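You operate a simulated robot arm through the tools that you are given. There is no shell and no other tool. Be economical: measure what you need, move in short steps, check, and stop when the job is done.

You run a simulated robot arm. Do the job below in one go: nothing can be reset, and whatever is moved stays where it is left.

TASK
Put the steel cube marked "P5" from the top of the green belt on top of the grey square flange there and the steel cube marked "L3" on top of the blue tin.
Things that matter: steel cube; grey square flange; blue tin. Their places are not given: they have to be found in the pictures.

Only the result counts: the job must be done as asked and must still hold three seconds after the hand-in. Knocking over, shifting, dropping, spilling or breaking anything else fails it.

THE ROBOT
A 7-joint arm with a two-finger parallel gripper, fixed in place. Base frame: the origin is at the foot of the arm, x ahead of it, y to its left, z up; the work surface is at about z = 0. Lengths are in cm, angles in degrees, forces in N, time in s.
With the tool pointing down near the work surface it reaches from about 24 to 62 cm from the base axis. Its first joint turns from -66.0 to 66.0 degrees. Payload 2.6 kg.
The tool frame sits at the grasp point between the pads (the TCP): z along the fingers, y along the line on which they close. The tips reach 3 cm beyond it. Largest opening 9.4 cm; finger width 2.8, thickness 1; the body of the gripper, 5 by 9.6 cm, starts 5.5 cm behind the TCP.
Orientation is that of the tool frame in the base frame, as a unit quaternion [w, x, y, z]. With the fingers straight down and closing along the base's y, the tool's x points along the base's -x, its y along +y and its z along -z.

THE INTERFACE
- The arm moves only by the tool send_rows. Its argument "plan" is a list of rows, each an object of numbers (a shift or turn left out is 0, a gripper value left out holds the last): "dx", "dy", "dz": the shift along the base's x, y, z in cm; "wx", "wy", "wz": the turn, a rotation vector about the base's x, y, z in degrees. In form: [{"dx": .., "dy": .., "dz": .., "wx": .., "wy": .., "wz": ..}, ...]. A call has 1 to 8 rows; each row is the pose to reach, as a shift and turn from the pose commanded when the call began. "gripper" is the closure, from 0 (fully open) to 1 (shut), set as the call begins (left out, the last holds). A row lasts 0.2 s, in which the tool goes at most 5 cm and 8.6 degrees; a call with a longer step from one row to the next is refused whole, and so is a gripper value outside its range. Where a pose cannot be reached the arm comes as near as it can. A force on the tool above 40 N (or 10 N above the force at the start of the call, whichever is more), or a blocked arm, ends the call early, and 0.2 s more pass. Each finger travels about 7.2 cm/s and halts on what it meets, pressing with about 33 N; the grip force reading is that of the motor and also rises with nothing between the fingers. The clock runs only during rows and for 0.2 s after the last one: add rows that repeat a pose to give the fingers time. It gives the time, the measured TCP pose, the force on the tool (base axes), the opening and the grip force at its end, in the units of the frame above (readings bear some noise), and new pictures: "pictures" is both (left out), scene, wrist or none.
- Cameras (640 x 400 px; columns grow to the right, rows downward): "scene" is fixed at [3.84, 43.15, 56.74]; the picture's right is [-0.77, -0.64, 0.00], its down [-0.35, 0.43, -0.83] and it looks along [0.53, -0.64, -0.55] (base axes); focal length 326 px, centre (320, 200). "wrist" rides on the gripper at [-3.7, 0, -5.8] in the tool frame; the picture's right is [0.00, -1.00, 0.00], its down [0.97, 0.00, -0.24] and it looks along [0.24, 0.00, 0.97] (tool axes); focal length 218 px, centre (320, 200).
- measure_at(camera, pixels): for up to 12 pixels [column, row] of the newest picture of that camera ("zoom" is the newest enlarged one), the place [x, y, z] in the base frame of the surface seen there, good to about 0.2 cm. It takes no simulated time.
- zoom(camera, box): a new picture of the part [left, top, right, bottom] of that camera's present view, enlarged. It takes no simulated time.
- sign_off(): hands the job in; it is judged then, once.

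Work in short steps. Measure before you move; look again where a grasp or a placing could have gone wrong, and mend it. You have 60 turns and 120 pictures in all, those below and enlarged ones among them. Open the gripper and draw the arm clear of the work before you hand the job in, unless the task says otherwise; then end with one line.

The tools are called after "Call:" as name(argument=value, ...) on one line, values as JSON. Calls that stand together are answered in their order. send_rows: Moves the arm, as the interface text tells. Its arguments: {"type":"object","properties":{"plan":{"type":"array"},"gripper":{"type":"number"},"pictures":{"type":"string","enum":["both","scene","wrist","none"]}},"required":["plan"]} The other tools are called the same way: measure_at (camera, pixels) gives the place of the surface under pixels of a picture; zoom (camera, box) takes an enlarged picture of a part of a camera's view; sign_off () hands the job in.

At the start:

```text
time_s: 0.0
position: [33.34, -26.97, 26.43]
tool_rot: [0.0, -0.001, 1.0, -0.001]
contact_force: [-0.3, 0.5, 0.1]
finger_gap: 9.37
grasp_force: 0.1
```

scene: 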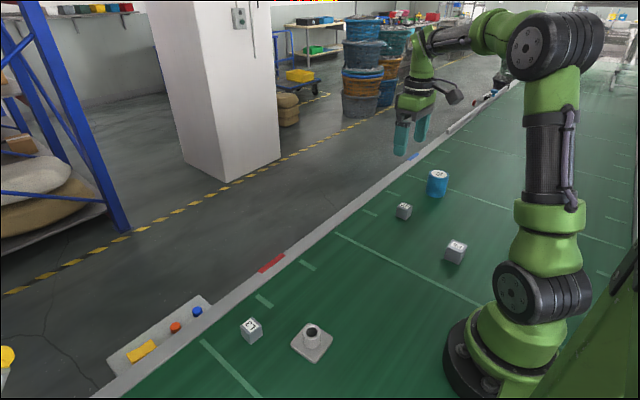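
wrist: 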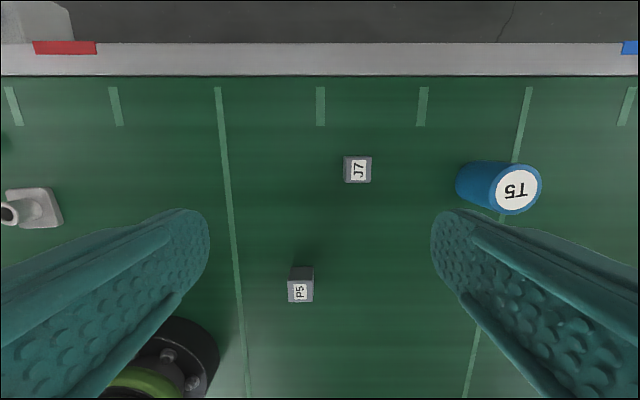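

The scene shows three cubes near (251,330), (404,211), (456,252), the flange at (312,342) and the tin at (437,183). I zoom in to read the labels and measure each one.

Call:
zoom(camera="scene", box=[220, 290, 348, 370])

Call:
zoom(camera="scene", box=[380, 160, 508, 270])

Call:
measure_at(camera="scene", pixels=[[250, 324], [255, 335], [312, 331], [296, 340], [330, 350], [311, 360], [403, 207], [457, 246], [457, 257], [438, 174], [437, 188], [270, 350]])

Call:
measure_at(camera="wrist", pixels=[[289, 283], [312, 283], [312, 301], [289, 301], [516, 190], [516, 168], [516, 212], [494, 190], [538, 190]])

```text
5.00 times, centred on (284, 330) of scene
```

zoom: 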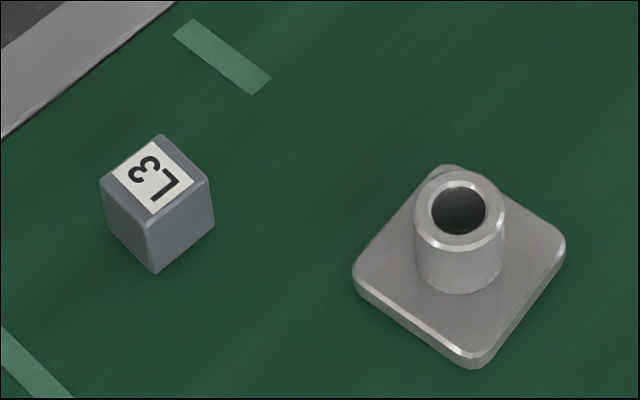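

```text
3.64 times, centred on (444, 215) of scene
```

zoom: 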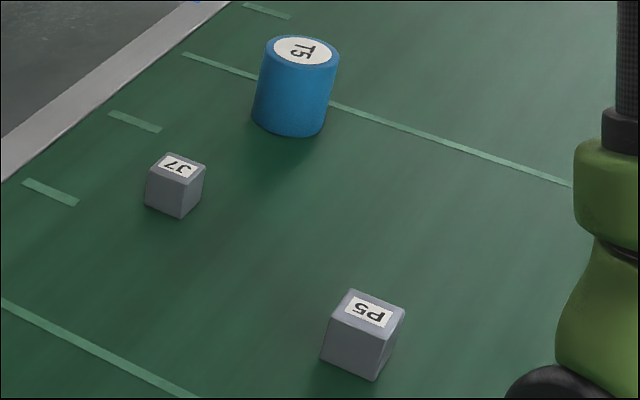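

```text
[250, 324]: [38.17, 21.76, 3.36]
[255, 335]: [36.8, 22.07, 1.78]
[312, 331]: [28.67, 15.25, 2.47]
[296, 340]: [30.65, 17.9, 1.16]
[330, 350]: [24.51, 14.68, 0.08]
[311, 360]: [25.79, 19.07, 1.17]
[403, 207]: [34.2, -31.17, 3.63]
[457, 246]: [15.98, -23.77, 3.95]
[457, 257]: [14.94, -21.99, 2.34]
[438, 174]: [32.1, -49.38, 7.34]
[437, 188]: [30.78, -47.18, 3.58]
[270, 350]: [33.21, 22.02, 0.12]
```

```text
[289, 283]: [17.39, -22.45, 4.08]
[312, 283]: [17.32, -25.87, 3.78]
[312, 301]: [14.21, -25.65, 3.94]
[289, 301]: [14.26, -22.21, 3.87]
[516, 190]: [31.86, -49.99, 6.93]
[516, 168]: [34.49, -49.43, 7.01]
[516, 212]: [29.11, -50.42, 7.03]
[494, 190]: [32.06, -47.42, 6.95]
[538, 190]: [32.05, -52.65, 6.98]
```

P5 is at about (15.8,-24), L3 near the flange, and the tin top at (32,-50,7). I enlarge the flange and L3 for exact rim, orientation and heights.

Call:
zoom(camera="scene", box=[220, 290, 348, 370])

Call:
measure_at(camera="zoom", pixels=[[420, 210], [499, 212], [460, 176], [460, 244], [365, 265], [470, 350], [555, 240], [108, 182], [152, 215], [205, 182], [160, 141], [152, 268]])

Call:
zoom(camera="wrist", box=[260, 250, 340, 310])

```text
5.00 times, centred on (284, 330) of scene
```

zoom: 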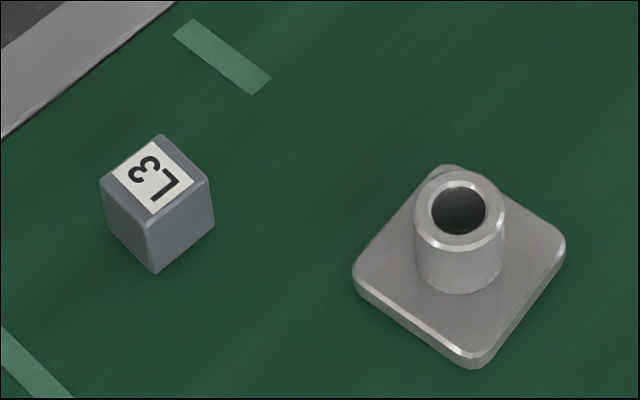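

```text
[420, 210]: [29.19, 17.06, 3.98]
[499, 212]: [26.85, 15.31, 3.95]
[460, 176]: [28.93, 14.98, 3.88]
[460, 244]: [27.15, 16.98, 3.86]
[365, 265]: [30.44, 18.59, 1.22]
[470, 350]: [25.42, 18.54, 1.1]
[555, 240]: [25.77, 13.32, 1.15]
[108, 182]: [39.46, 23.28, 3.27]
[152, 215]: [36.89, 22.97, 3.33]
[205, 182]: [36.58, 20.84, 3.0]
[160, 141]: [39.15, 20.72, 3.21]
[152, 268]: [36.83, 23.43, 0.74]
```

```text
6.67 times, centred on (300, 280) of wrist
```

zoom: 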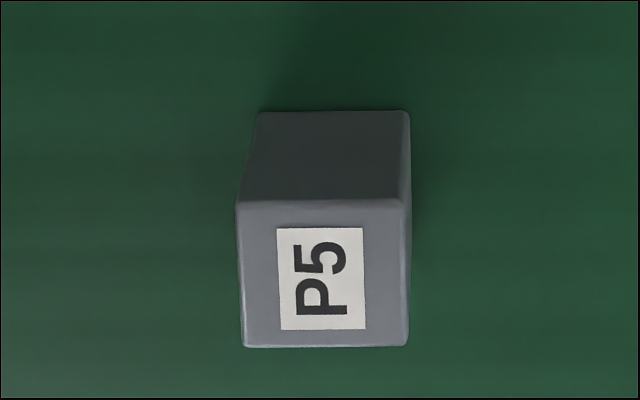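

P5 looks aligned with the base axes in the wrist view. I measure its top face corners in the enlarged picture.

Call:
measure_at(camera="zoom", pixels=[[241, 207], [400, 207], [404, 340], [247, 340], [322, 205], [322, 342], [240, 275], [402, 275]])

```text
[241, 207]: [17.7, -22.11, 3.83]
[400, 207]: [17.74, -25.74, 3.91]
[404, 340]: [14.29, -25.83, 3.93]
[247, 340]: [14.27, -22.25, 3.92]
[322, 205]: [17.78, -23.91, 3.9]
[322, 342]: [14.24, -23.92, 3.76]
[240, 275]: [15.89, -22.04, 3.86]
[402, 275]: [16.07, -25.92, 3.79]
```

P5 is centred at (16.0,-24.0), about 3.9 high. I move above it at z≈12.

Call:
send_rows(plan=[{"dx": -2.2, "dy": 0.4, "dz": -1.8}, {"dx": -5, "dy": 0.9, "dz": -4.2}, {"dx": -8, "dy": 1.4, "dz": -6.6}, {"dx": -11, "dy": 1.9, "dz": -9}, {"dx": -14, "dy": 2.4, "dz": -11.6}, {"dx": -16.3, "dy": 2.8, "dz": -13.5}, {"dx": -17.34, "dy": 2.97, "dz": -14.43}, {"dx": -17.34, "dy": 2.97, "dz": -14.43}], gripper=0)

```text
time_s: 1.8
position: [15.93, -23.9, 11.98]
tool_rot: [-0.001, 0.0, 1.0, 0.0]
contact_force: [0.5, 0.4, 0.2]
finger_gap: 9.39
grasp_force: 0.0
```

scene: 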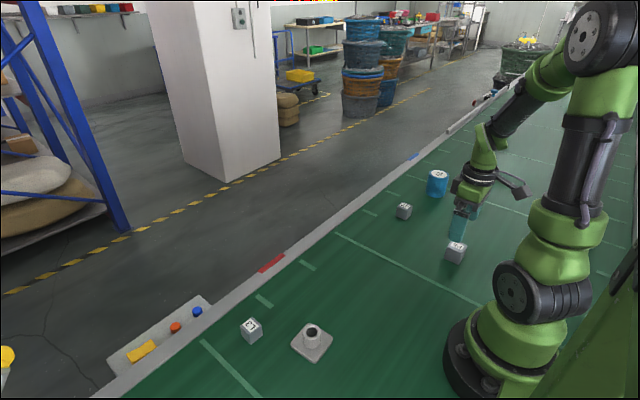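
wrist: 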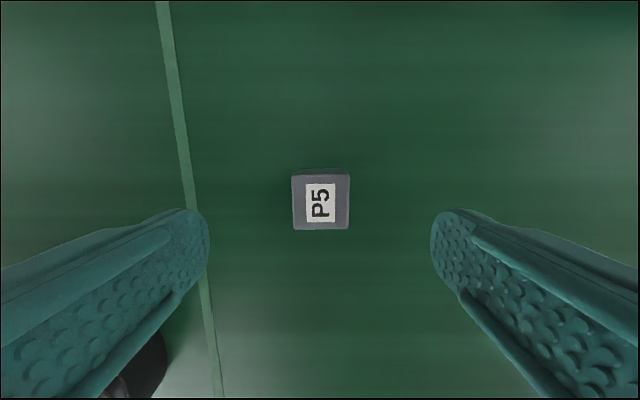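

The cube at (321,202) is centred between the fingers. I descend 8.7 cm to TCP z≈3.3.

Call:
send_rows(plan=[{"dz": -2.5}, {"dz": -5}, {"dz": -7}, {"dz": -8.2}, {"dz": -8.7}, {"dz": -8.7}], pictures="wrist")

Call:
send_rows(plan=[{"dz": 0}, {"dz": 0}, {"dz": 0}, {"dz": 0}, {"dz": 0}, {"dz": 0}], gripper=1)

```text
time_s: 3.2
position: [16.02, -24.02, 3.24]
tool_rot: [0.001, 0.0, 1.0, 0.0]
contact_force: [-0.2, -0.7, 0.0]
finger_gap: 9.4
grasp_force: 0.1
```

wrist: 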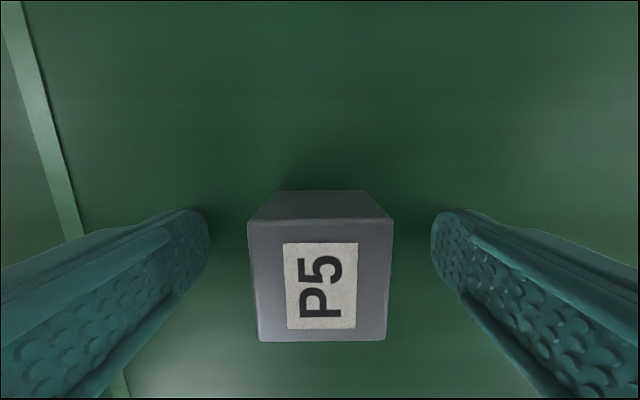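

```text
time_s: 4.6
position: [15.93, -23.87, 3.32]
tool_rot: [0.0, 0.0, 1.0, 0.0]
contact_force: [-1.3, -1.3, -0.2]
finger_gap: 4.24
grasp_force: 32.6
```

scene: 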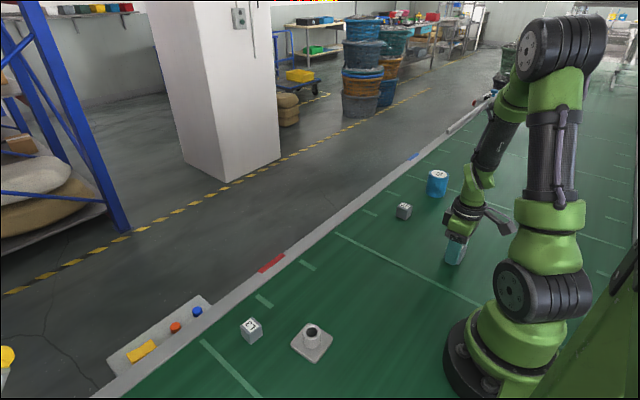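
wrist: 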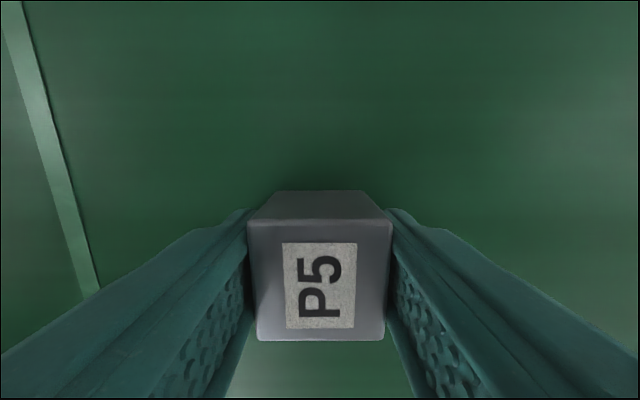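

P5 is gripped (gap 4.24, 32.6 N). I lift it to z≈15 and move outward in x at the same time.

Call:
send_rows(plan=[{"dz": 2}, {"dz": 5}, {"dz": 8.5}, {"dz": 11, "dx": 2}, {"dz": 12, "dx": 5}, {"dz": 12, "dx": 8}, {"dz": 12, "dx": 11, "dy": 2}, {"dz": 12, "dx": 12, "dy": 5}], pictures="wrist")

Call:
send_rows(plan=[{"dy": 3}, {"dy": 7}, {"dy": 11}, {"dy": 15}, {"dy": 19}, {"dy": 23}, {"dy": 26}, {"dy": 28}], pictures="none")

Call:
send_rows(plan=[{"dy": 2}, {"dy": 4.5}, {"dy": 6.2}, {"dy": 7}, {"dy": 7}])

```text
time_s: 6.4
position: [28.03, -18.99, 15.21]
tool_rot: [0.0, -0.001, 1.0, -0.001]
contact_force: [-0.9, 0.6, -4.6]
finger_gap: 4.25
grasp_force: 32.5
```

wrist: 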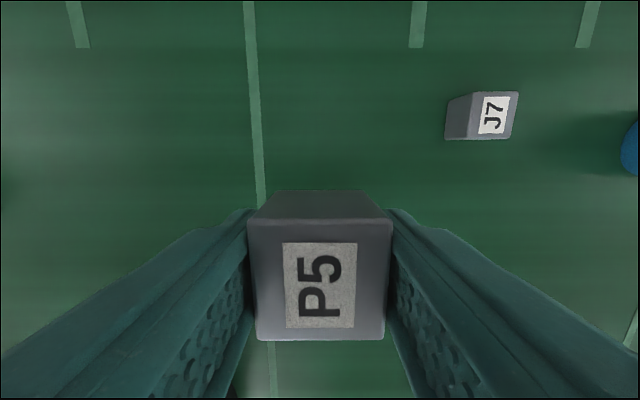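

```text
time_s: 8.2
position: [28.08, 9.06, 15.24]
tool_rot: [0.0, 0.0, 1.0, 0.0]
contact_force: [0.8, 0.2, -5.2]
finger_gap: 4.23
grasp_force: 32.9
```

```text
time_s: 9.4
position: [27.89, 15.89, 15.33]
tool_rot: [0.0, 0.0, 1.0, 0.0]
contact_force: [0.0, 0.3, -4.3]
finger_gap: 4.21
grasp_force: 33.0
```

scene: 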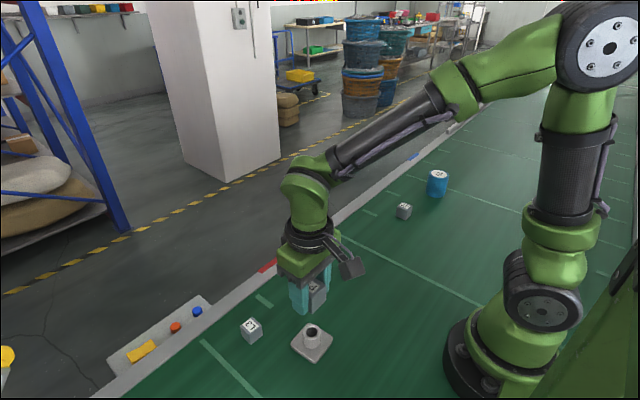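
wrist: 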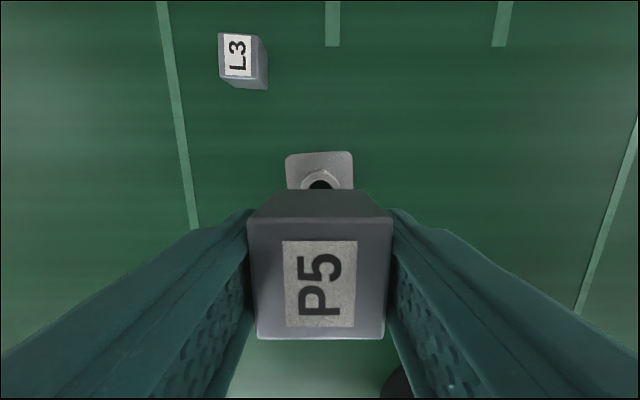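

P5 is above the flange boss, which is centred at about (28.1,16.0,3.95). I lower it to just above the rim and check.

Call:
send_rows(plan=[{"dx": 0.1, "dz": -2.5}, {"dx": 0.1, "dz": -5}, {"dx": 0.1, "dz": -6.7}, {"dx": 0.1, "dz": -7.4}, {"dx": 0.1, "dz": -7.4}], pictures="scene")

Call:
zoom(camera="scene", box=[240, 260, 384, 376])

```text
time_s: 10.6
position: [28.02, 15.96, 7.8]
tool_rot: [0.001, 0.0, 1.0, 0.0]
contact_force: [-0.5, -0.3, -4.7]
finger_gap: 4.22
grasp_force: 33.1
```

scene: 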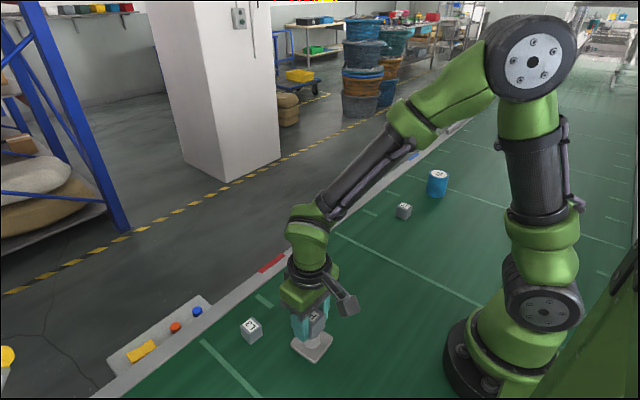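

```text
3.45 times, centred on (312, 318) of scene
```

zoom: 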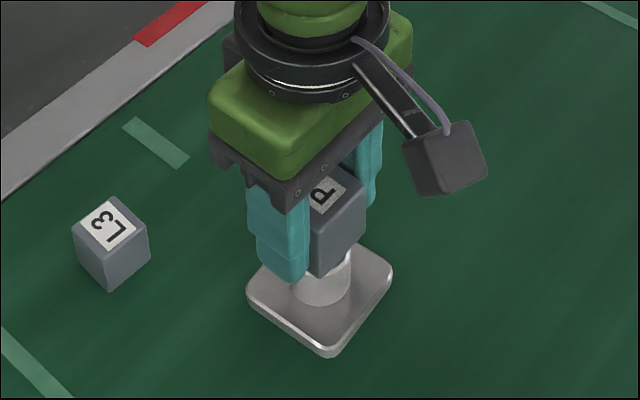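

The cube sits squarely over the boss. I lower it in small steps until the weight transfers.

Call:
send_rows(plan=[{"dz": -0.2}, {"dz": -0.4}, {"dz": -0.5}, {"dz": -0.6}], pictures="none")

```text
time_s: 11.6
position: [28.12, 16.02, 7.31]
tool_rot: [0.0, 0.0, 1.0, -0.001]
contact_force: [0.3, -0.6, -4.2]
finger_gap: 4.25
grasp_force: 32.8
```

The force is still about -4.5 N, so there is no contact yet. I go a little lower.

Call:
send_rows(plan=[{"dz": -0.05}, {"dz": -0.1}], pictures="none")

Call:
send_rows(plan=[{"dz": -0.05}, {"dz": -0.1}], pictures="scene")

Call:
zoom(camera="scene", box=[270, 300, 350, 360])

```text
time_s: 12.2
position: [28.1, 16.02, 7.13]
tool_rot: [0.0, 0.0, 1.0, 0.0]
contact_force: [0.2, -0.9, -3.9]
finger_gap: 4.26
grasp_force: 32.6
```

```text
time_s: 12.8
position: [28.24, 16.13, 7.06]
tool_rot: [0.0, 0.0, 1.0, 0.001]
contact_force: [0.0, 0.0, -3.6]
finger_gap: 4.22
grasp_force: 33.0
```

scene: 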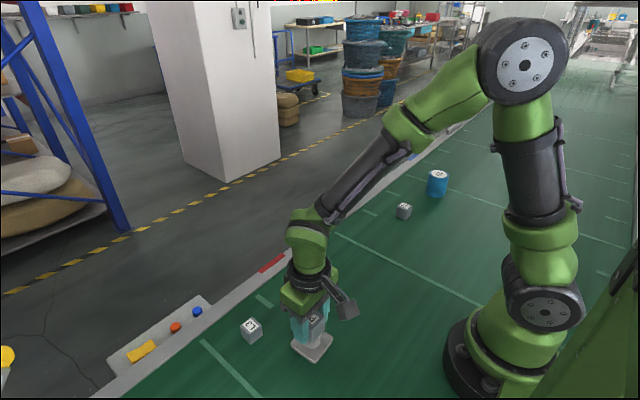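

```text
6.67 times, centred on (310, 330) of scene
```

zoom: 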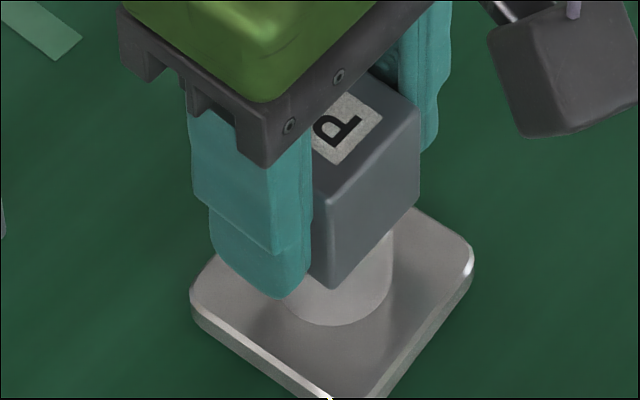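

The cube is at or just above the rim, as the force has barely changed. I lower by another 0.1 cm at a time.

Call:
send_rows(plan=[{"dz": -0.05}, {"dz": -0.1}], pictures="none")

```text
time_s: 13.4
position: [28.08, 16.15, 6.96]
tool_rot: [0.001, 0.001, 1.0, 0.0]
contact_force: [-4.1, -4.9, 15.4]
finger_gap: 4.24
grasp_force: 32.7
```

Contact is made at z≈7.0 (15 N upward). I open the gripper now.

Call:
send_rows(plan=[{"dz": 0.05}, {"dz": 0.05}, {"dz": 0.05}, {"dz": 0.05}, {"dz": 0.05}], gripper=0)

Call:
zoom(camera="scene", box=[270, 300, 350, 360])

```text
time_s: 14.6
position: [28.16, 16.09, 6.95]
tool_rot: [0.0, 0.001, 1.0, 0.0]
contact_force: [-0.4, 0.5, -0.7]
finger_gap: 9.42
grasp_force: 0.1
```

scene: 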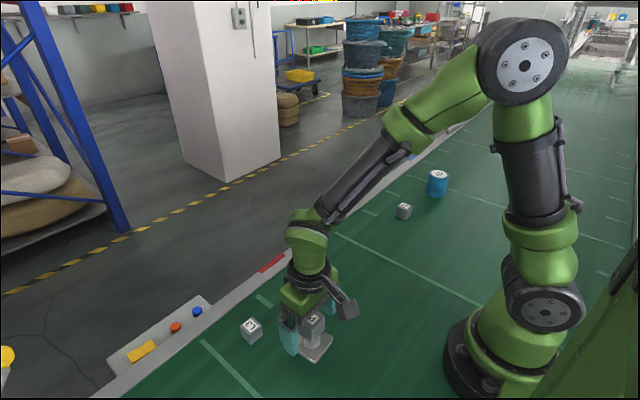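
wrist: 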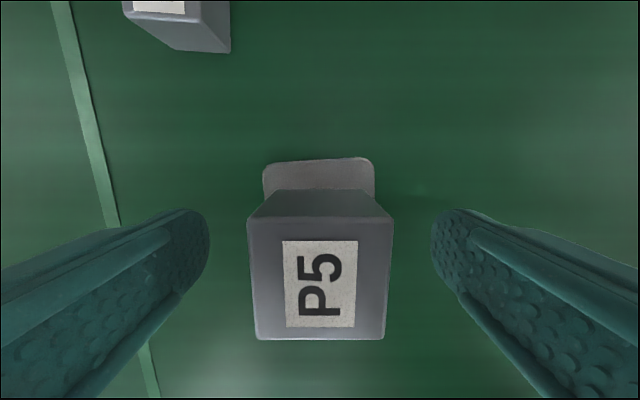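

```text
6.67 times, centred on (310, 330) of scene
```

zoom: 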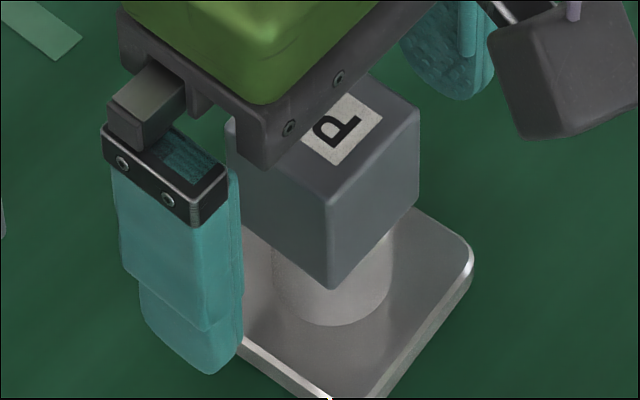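

P5 rests flat on the boss. I rise straight up, then move over L3 at about (38,22).

Call:
send_rows(plan=[{"dz": 2}, {"dz": 5}, {"dz": 9}, {"dz": 9.5, "dx": 3, "dy": 2}, {"dz": 9, "dx": 6.5, "dy": 4}, {"dz": 7, "dx": 9, "dy": 5.5}, {"dz": 5, "dx": 9.9, "dy": 6}, {"dz": 5, "dx": 9.9, "dy": 6}])

Call:
zoom(camera="wrist", box=[270, 170, 370, 233])

Call:
measure_at(camera="zoom", pixels=[[320, 200]])

```text
time_s: 16.4
position: [38.16, 22.01, 12.11]
tool_rot: [0.0, 0.0, 1.0, 0.0]
contact_force: [-0.4, 0.0, 0.0]
finger_gap: 9.38
grasp_force: 0.0
```

scene: 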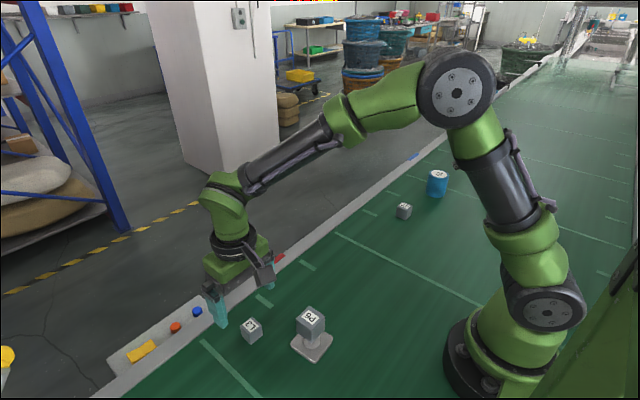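
wrist: 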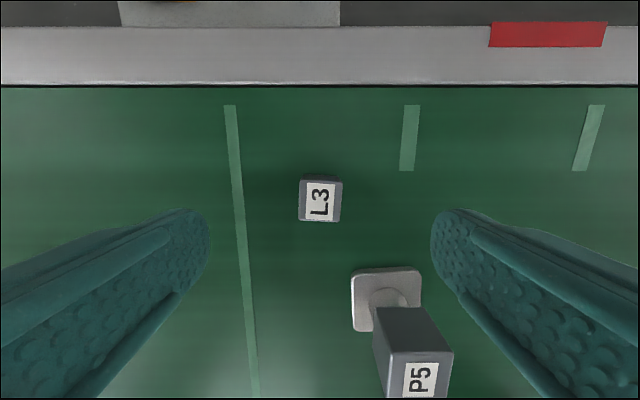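

```text
6.35 times, centred on (320, 202) of wrist
```

zoom: 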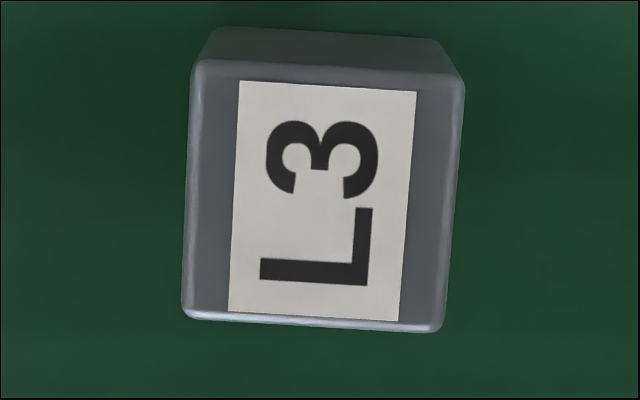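

```text
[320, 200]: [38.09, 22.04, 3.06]
```

L3 is centred at (38.1,22.0), top at z≈3.1, turned about 3.5° clockwise seen from above. I turn by wz=-3.5 and descend.

Call:
send_rows(plan=[{"dz": -2.5, "wz": -2}, {"dz": -5, "wz": -3.5}, {"dz": -7, "wz": -3.5}, {"dz": -8.3, "wz": -3.5}, {"dz": -8.75, "wz": -3.5}, {"dz": -8.75, "wz": -3.5}], pictures="wrist")

Call:
send_rows(plan=[{"dz": 0}, {"dz": 0}, {"dz": 0}, {"dz": 0}, {"dz": 0}, {"dz": 0}], gripper=1)

```text
time_s: 17.8
position: [38.01, 22.09, 3.12]
tool_rot: [0.0, 0.031, 1.0, 0.0]
contact_force: [0.4, -0.8, 0.1]
finger_gap: 9.42
grasp_force: 0.1
```

wrist: 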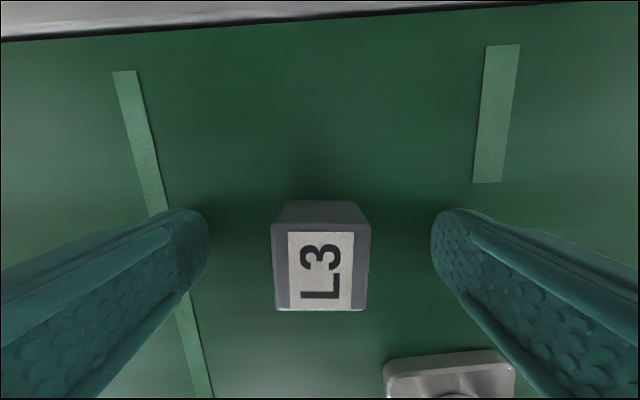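

```text
time_s: 19.2
position: [38.03, 21.96, 3.27]
tool_rot: [0.0, 0.031, 1.0, 0.0]
contact_force: [0.0, -1.8, 0.9]
finger_gap: 3.43
grasp_force: 33.0
```

scene: 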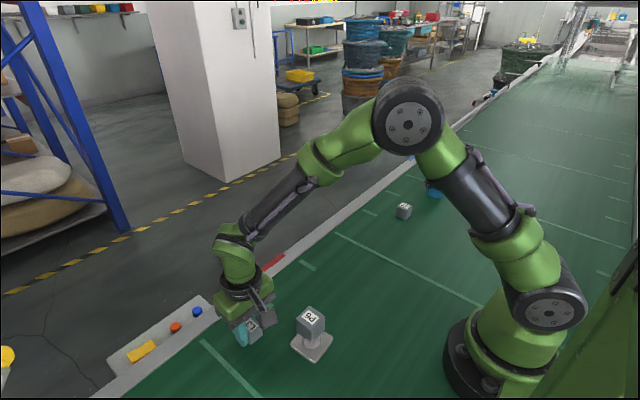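
wrist: 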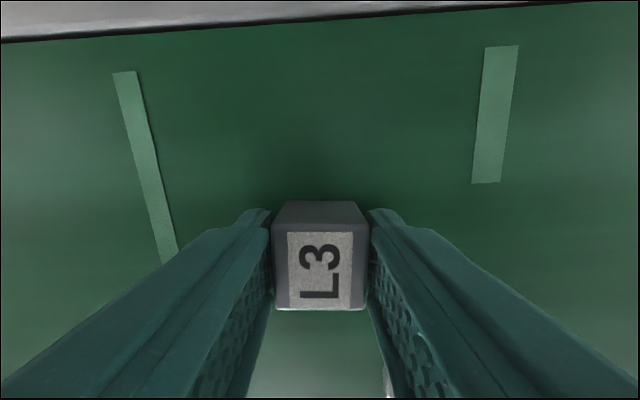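

L3 is gripped (gap 3.43). I lift it clear and carry it towards the tin at z≈17.

Call:
send_rows(plan=[{"dz": 2}, {"dz": 5}, {"dz": 9}, {"dz": 12.5, "dy": -2}, {"dz": 14, "dy": -5}, {"dz": 14, "dy": -9}, {"dz": 14, "dy": -13.5}, {"dz": 14, "dy": -18}], pictures="wrist")

Call:
send_rows(plan=[{"dy": -4.2}, {"dy": -8.6}, {"dy": -13}, {"dy": -17.4}, {"dy": -21.8}, {"dy": -26.2}, {"dy": -30.4}, {"dy": -34}], pictures="none")

Call:
send_rows(plan=[{"dy": -3, "dx": -1}, {"dy": -7, "dx": -2}, {"dy": -11, "dx": -3.5}, {"dy": -14, "dx": -4.5}, {"dy": -15, "dx": -5}, {"dy": -15, "dx": -5}])

```text
time_s: 21.0
position: [38.06, 4.21, 17.26]
tool_rot: [0.0, 0.031, 1.0, 0.0]
contact_force: [-0.3, 0.4, -1.8]
finger_gap: 3.38
grasp_force: 32.6
```

wrist: 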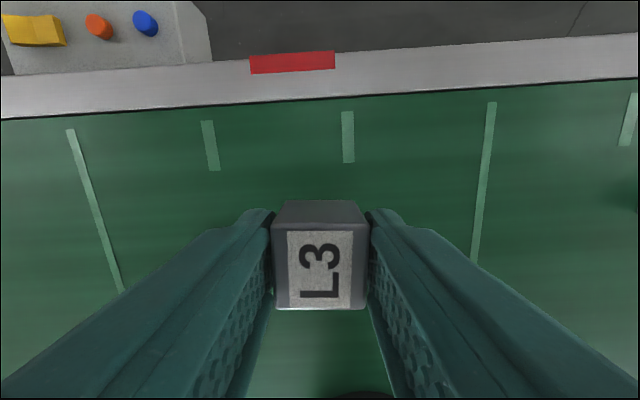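

```text
time_s: 22.8
position: [38.01, -30.04, 17.32]
tool_rot: [0.0, 0.031, 1.0, 0.0]
contact_force: [-0.2, 0.2, -3.0]
finger_gap: 3.41
grasp_force: 33.5
```

```text
time_s: 24.2
position: [33.05, -44.97, 17.19]
tool_rot: [0.0, 0.03, 1.0, 0.0]
contact_force: [0.5, 0.1, -1.6]
finger_gap: 3.41
grasp_force: 32.8
```

scene: 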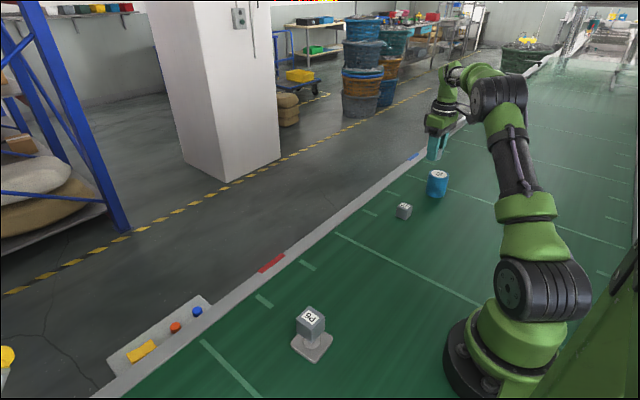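
wrist: 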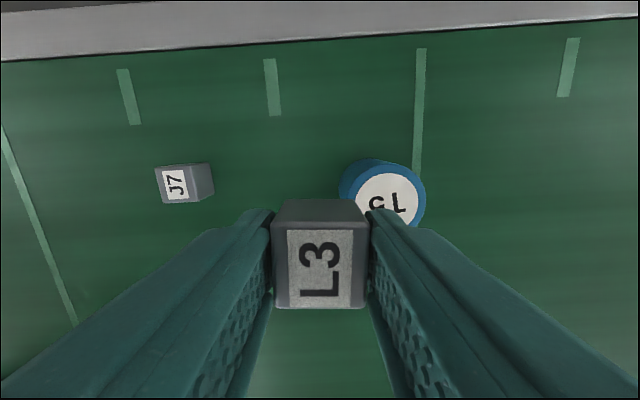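

L3 is held, and the tin's top is seen at (438,174) in the scene. I measure its rim before the last shift.

Call:
zoom(camera="scene", box=[414, 160, 462, 190])

Call:
zoom(camera="wrist", box=[330, 145, 450, 220])

Call:
measure_at(camera="wrist", pixels=[[425, 203], [388, 166], [352, 203], [390, 200], [414, 225]])

```text
13.33 times, centred on (438, 175) of scene
```

zoom: 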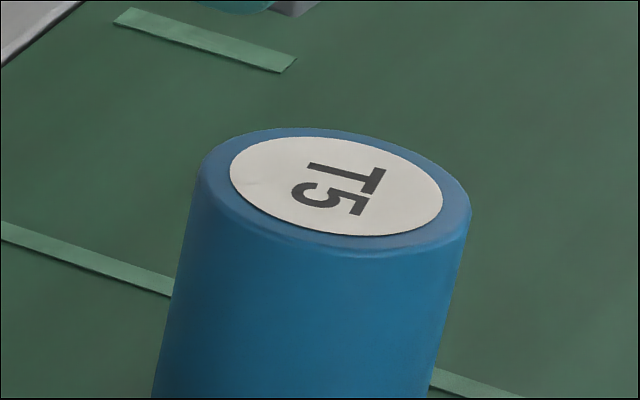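

```text
5.33 times, centred on (390, 182) of wrist
```

zoom: 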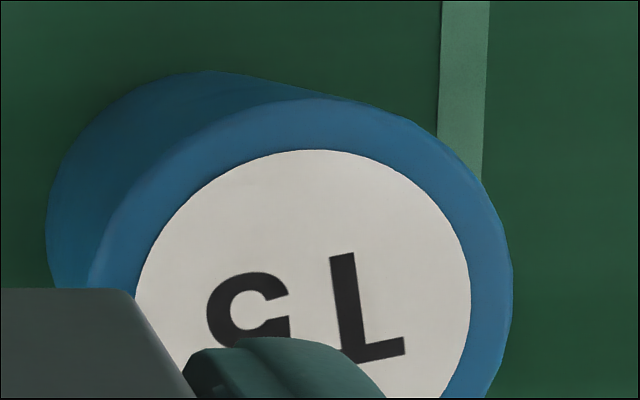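

```text
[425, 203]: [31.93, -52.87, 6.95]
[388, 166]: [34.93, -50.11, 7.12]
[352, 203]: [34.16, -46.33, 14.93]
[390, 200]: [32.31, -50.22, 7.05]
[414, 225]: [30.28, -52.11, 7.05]
```

The tin's top centre is (31.95,-50.0), z 7.05. I shift over it, then lower to about 0.6 cm above contact.

Call:
send_rows(plan=[{"dx": -0.5, "dy": -2}, {"dx": -1.1, "dy": -4.2}, {"dx": -1.1, "dy": -5}, {"dx": -1.1, "dy": -5, "dz": -2.5}, {"dx": -1.1, "dy": -5, "dz": -4.8}, {"dx": -1.1, "dy": -5, "dz": -6}, {"dx": -1.1, "dy": -5, "dz": -6.4}, {"dx": -1.1, "dy": -5, "dz": -6.4}])

Call:
zoom(camera="scene", box=[398, 140, 478, 200])

```text
time_s: 26.0
position: [31.9, -50.01, 10.7]
tool_rot: [-0.001, 0.031, 1.0, 0.0]
contact_force: [-0.6, -0.6, -2.6]
finger_gap: 3.4
grasp_force: 33.0
```

scene: 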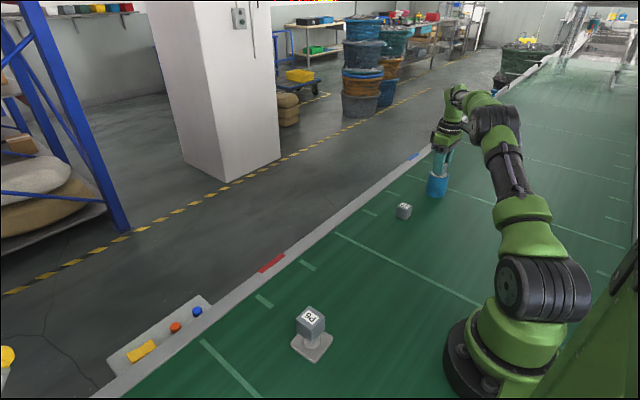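
wrist: 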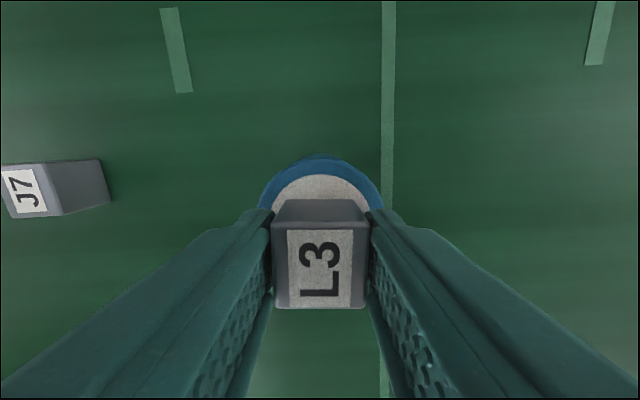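

```text
6.67 times, centred on (438, 170) of scene
```

zoom: 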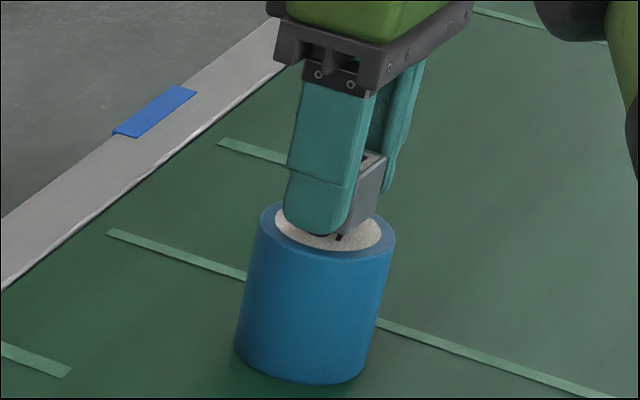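

L3 is centred over the tin (wrist columns 320 and 321). I lower slowly.

Call:
send_rows(plan=[{"dz": -0.15}, {"dz": -0.3}, {"dz": -0.4}], pictures="none")

Call:
send_rows(plan=[{"dz": -0.05}, {"dz": -0.1}], pictures="none")

```text
time_s: 26.8
position: [32.02, -50.01, 10.34]
tool_rot: [0.0, 0.03, 1.0, 0.0]
contact_force: [0.1, 0.3, -2.5]
finger_gap: 3.42
grasp_force: 32.6
```

```text
time_s: 27.4
position: [31.92, -49.97, 10.24]
tool_rot: [0.0, 0.03, 1.0, 0.0]
contact_force: [0.8, -0.7, -1.7]
finger_gap: 3.4
grasp_force: 32.8
```

There is no contact yet at z≈10.25. I lower another 0.1 cm.

Call:
send_rows(plan=[{"dz": -0.05}, {"dz": -0.1}], pictures="none")

```text
time_s: 28.0
position: [31.91, -50.01, 10.38]
tool_rot: [0.0, 0.031, 1.0, 0.0]
contact_force: [0.4, 0.0, -1.6]
finger_gap: 3.41
grasp_force: 33.7
```

Still no contact, and the z reading carries about 0.1 of noise. I continue down.

Call:
send_rows(plan=[{"dz": -0.05}, {"dz": -0.1}], pictures="scene")

Call:
zoom(camera="scene", box=[414, 160, 462, 190])

```text
time_s: 28.6
position: [32.05, -50.06, 10.14]
tool_rot: [0.0, 0.031, 1.0, -0.001]
contact_force: [-1.2, 1.5, 4.0]
finger_gap: 3.42
grasp_force: 32.9
```

scene: 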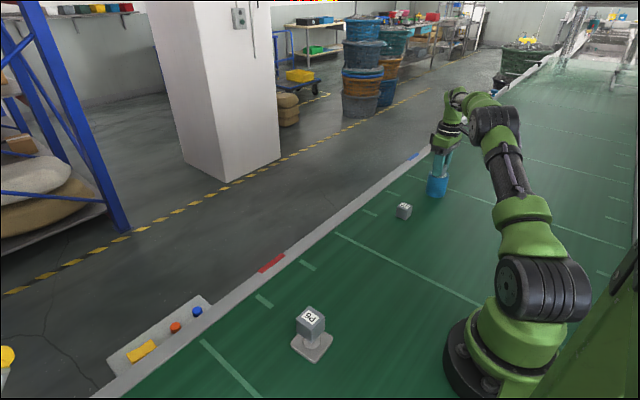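

```text
13.33 times, centred on (438, 175) of scene
```

zoom: 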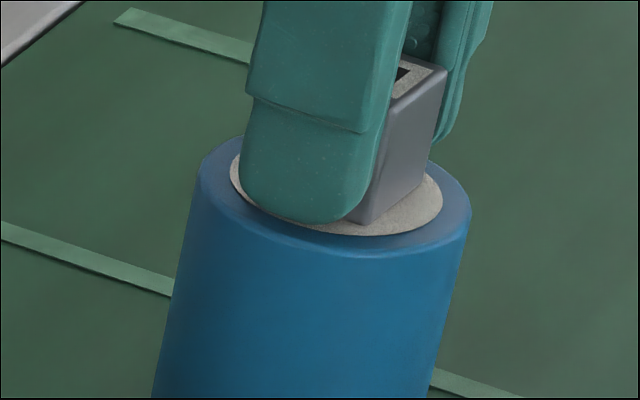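

Contact is confirmed: the force rose to +4 N and L3 sits on the label. I open the gripper.

Call:
send_rows(plan=[{"dz": 0}, {"dz": 0.05}, {"dz": 0.05}, {"dz": 0.05}, {"dz": 0.05}], gripper=0, pictures="wrist")

```text
time_s: 29.8
position: [32.08, -49.97, 10.2]
tool_rot: [0.0, 0.031, 1.0, 0.0]
contact_force: [-0.2, 0.8, 0.6]
finger_gap: 9.4
grasp_force: 0.1
```

wrist: 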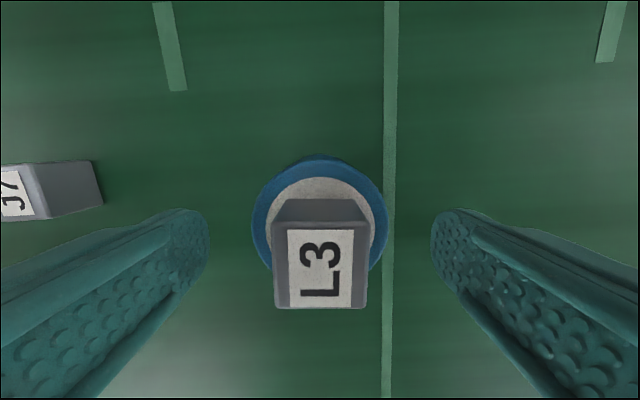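

L3 is released and centred. I rise straight up and draw back.

Call:
send_rows(plan=[{"dz": 2}, {"dz": 5}, {"dz": 9}, {"dz": 12}, {"dz": 13, "dy": 3}, {"dz": 13, "dy": 7}, {"dz": 13, "dy": 11}, {"dz": 13, "dy": 14}])

Call:
zoom(camera="scene", box=[390, 140, 486, 230])

Call:
zoom(camera="scene", box=[260, 290, 356, 370])

```text
time_s: 31.6
position: [36.19, -43.95, 26.29]
tool_rot: [0.001, 0.031, 1.0, -0.001]
contact_force: [-0.1, -0.3, 0.4]
finger_gap: 9.41
grasp_force: 0.1
out of reach, approached as far as the arm can: row 4, 5, 6, 7, 8
```

scene: 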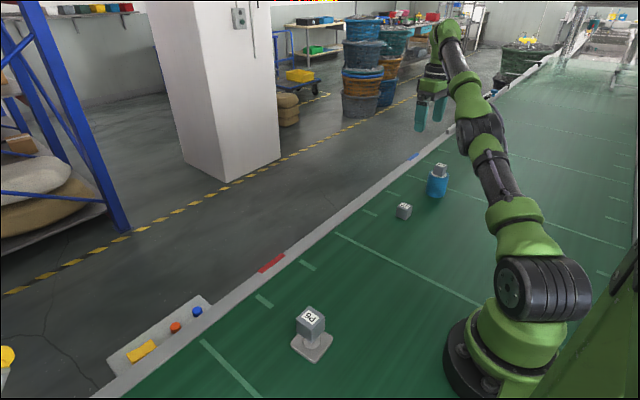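
wrist: 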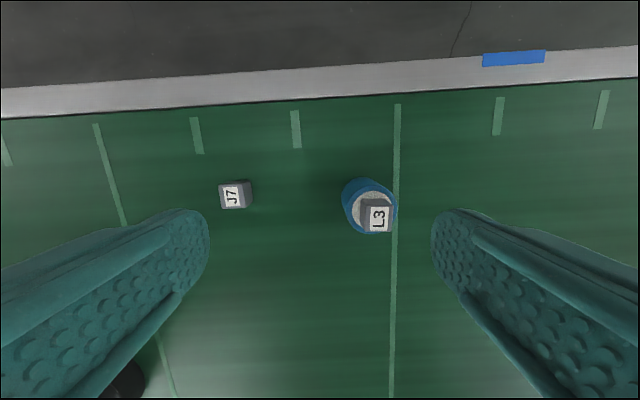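

```text
4.44 times, centred on (438, 185) of scene
```

zoom: 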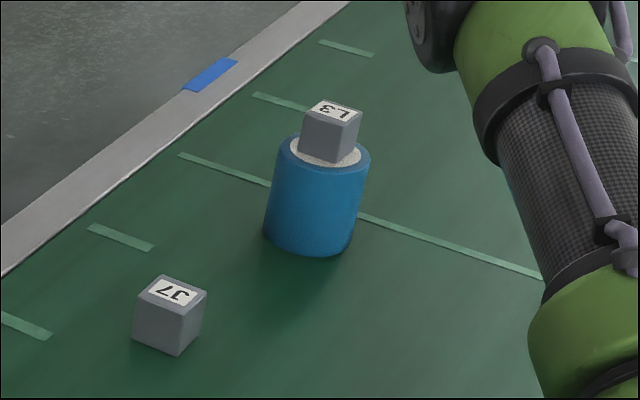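

```text
5.00 times, centred on (308, 330) of scene
```

zoom: 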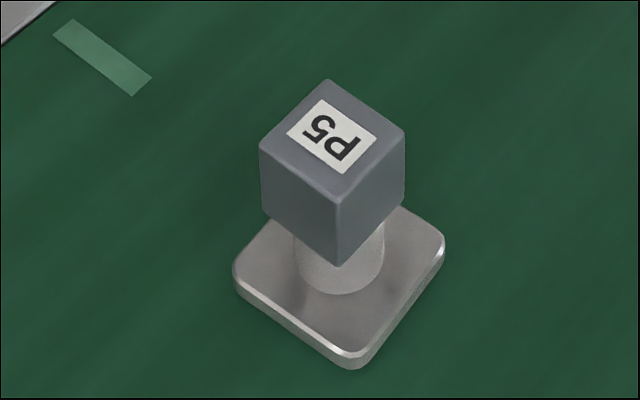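

Both cubes stand stably, J7 is untouched, and the arm is clear with the gripper open, so I hand in.

Call:
sign_off()

```text
The job is handed in.
```

P5 is on top of the grey flange and L3 is on top of the blue tin; the job is handed in with the gripper open and the arm clear.
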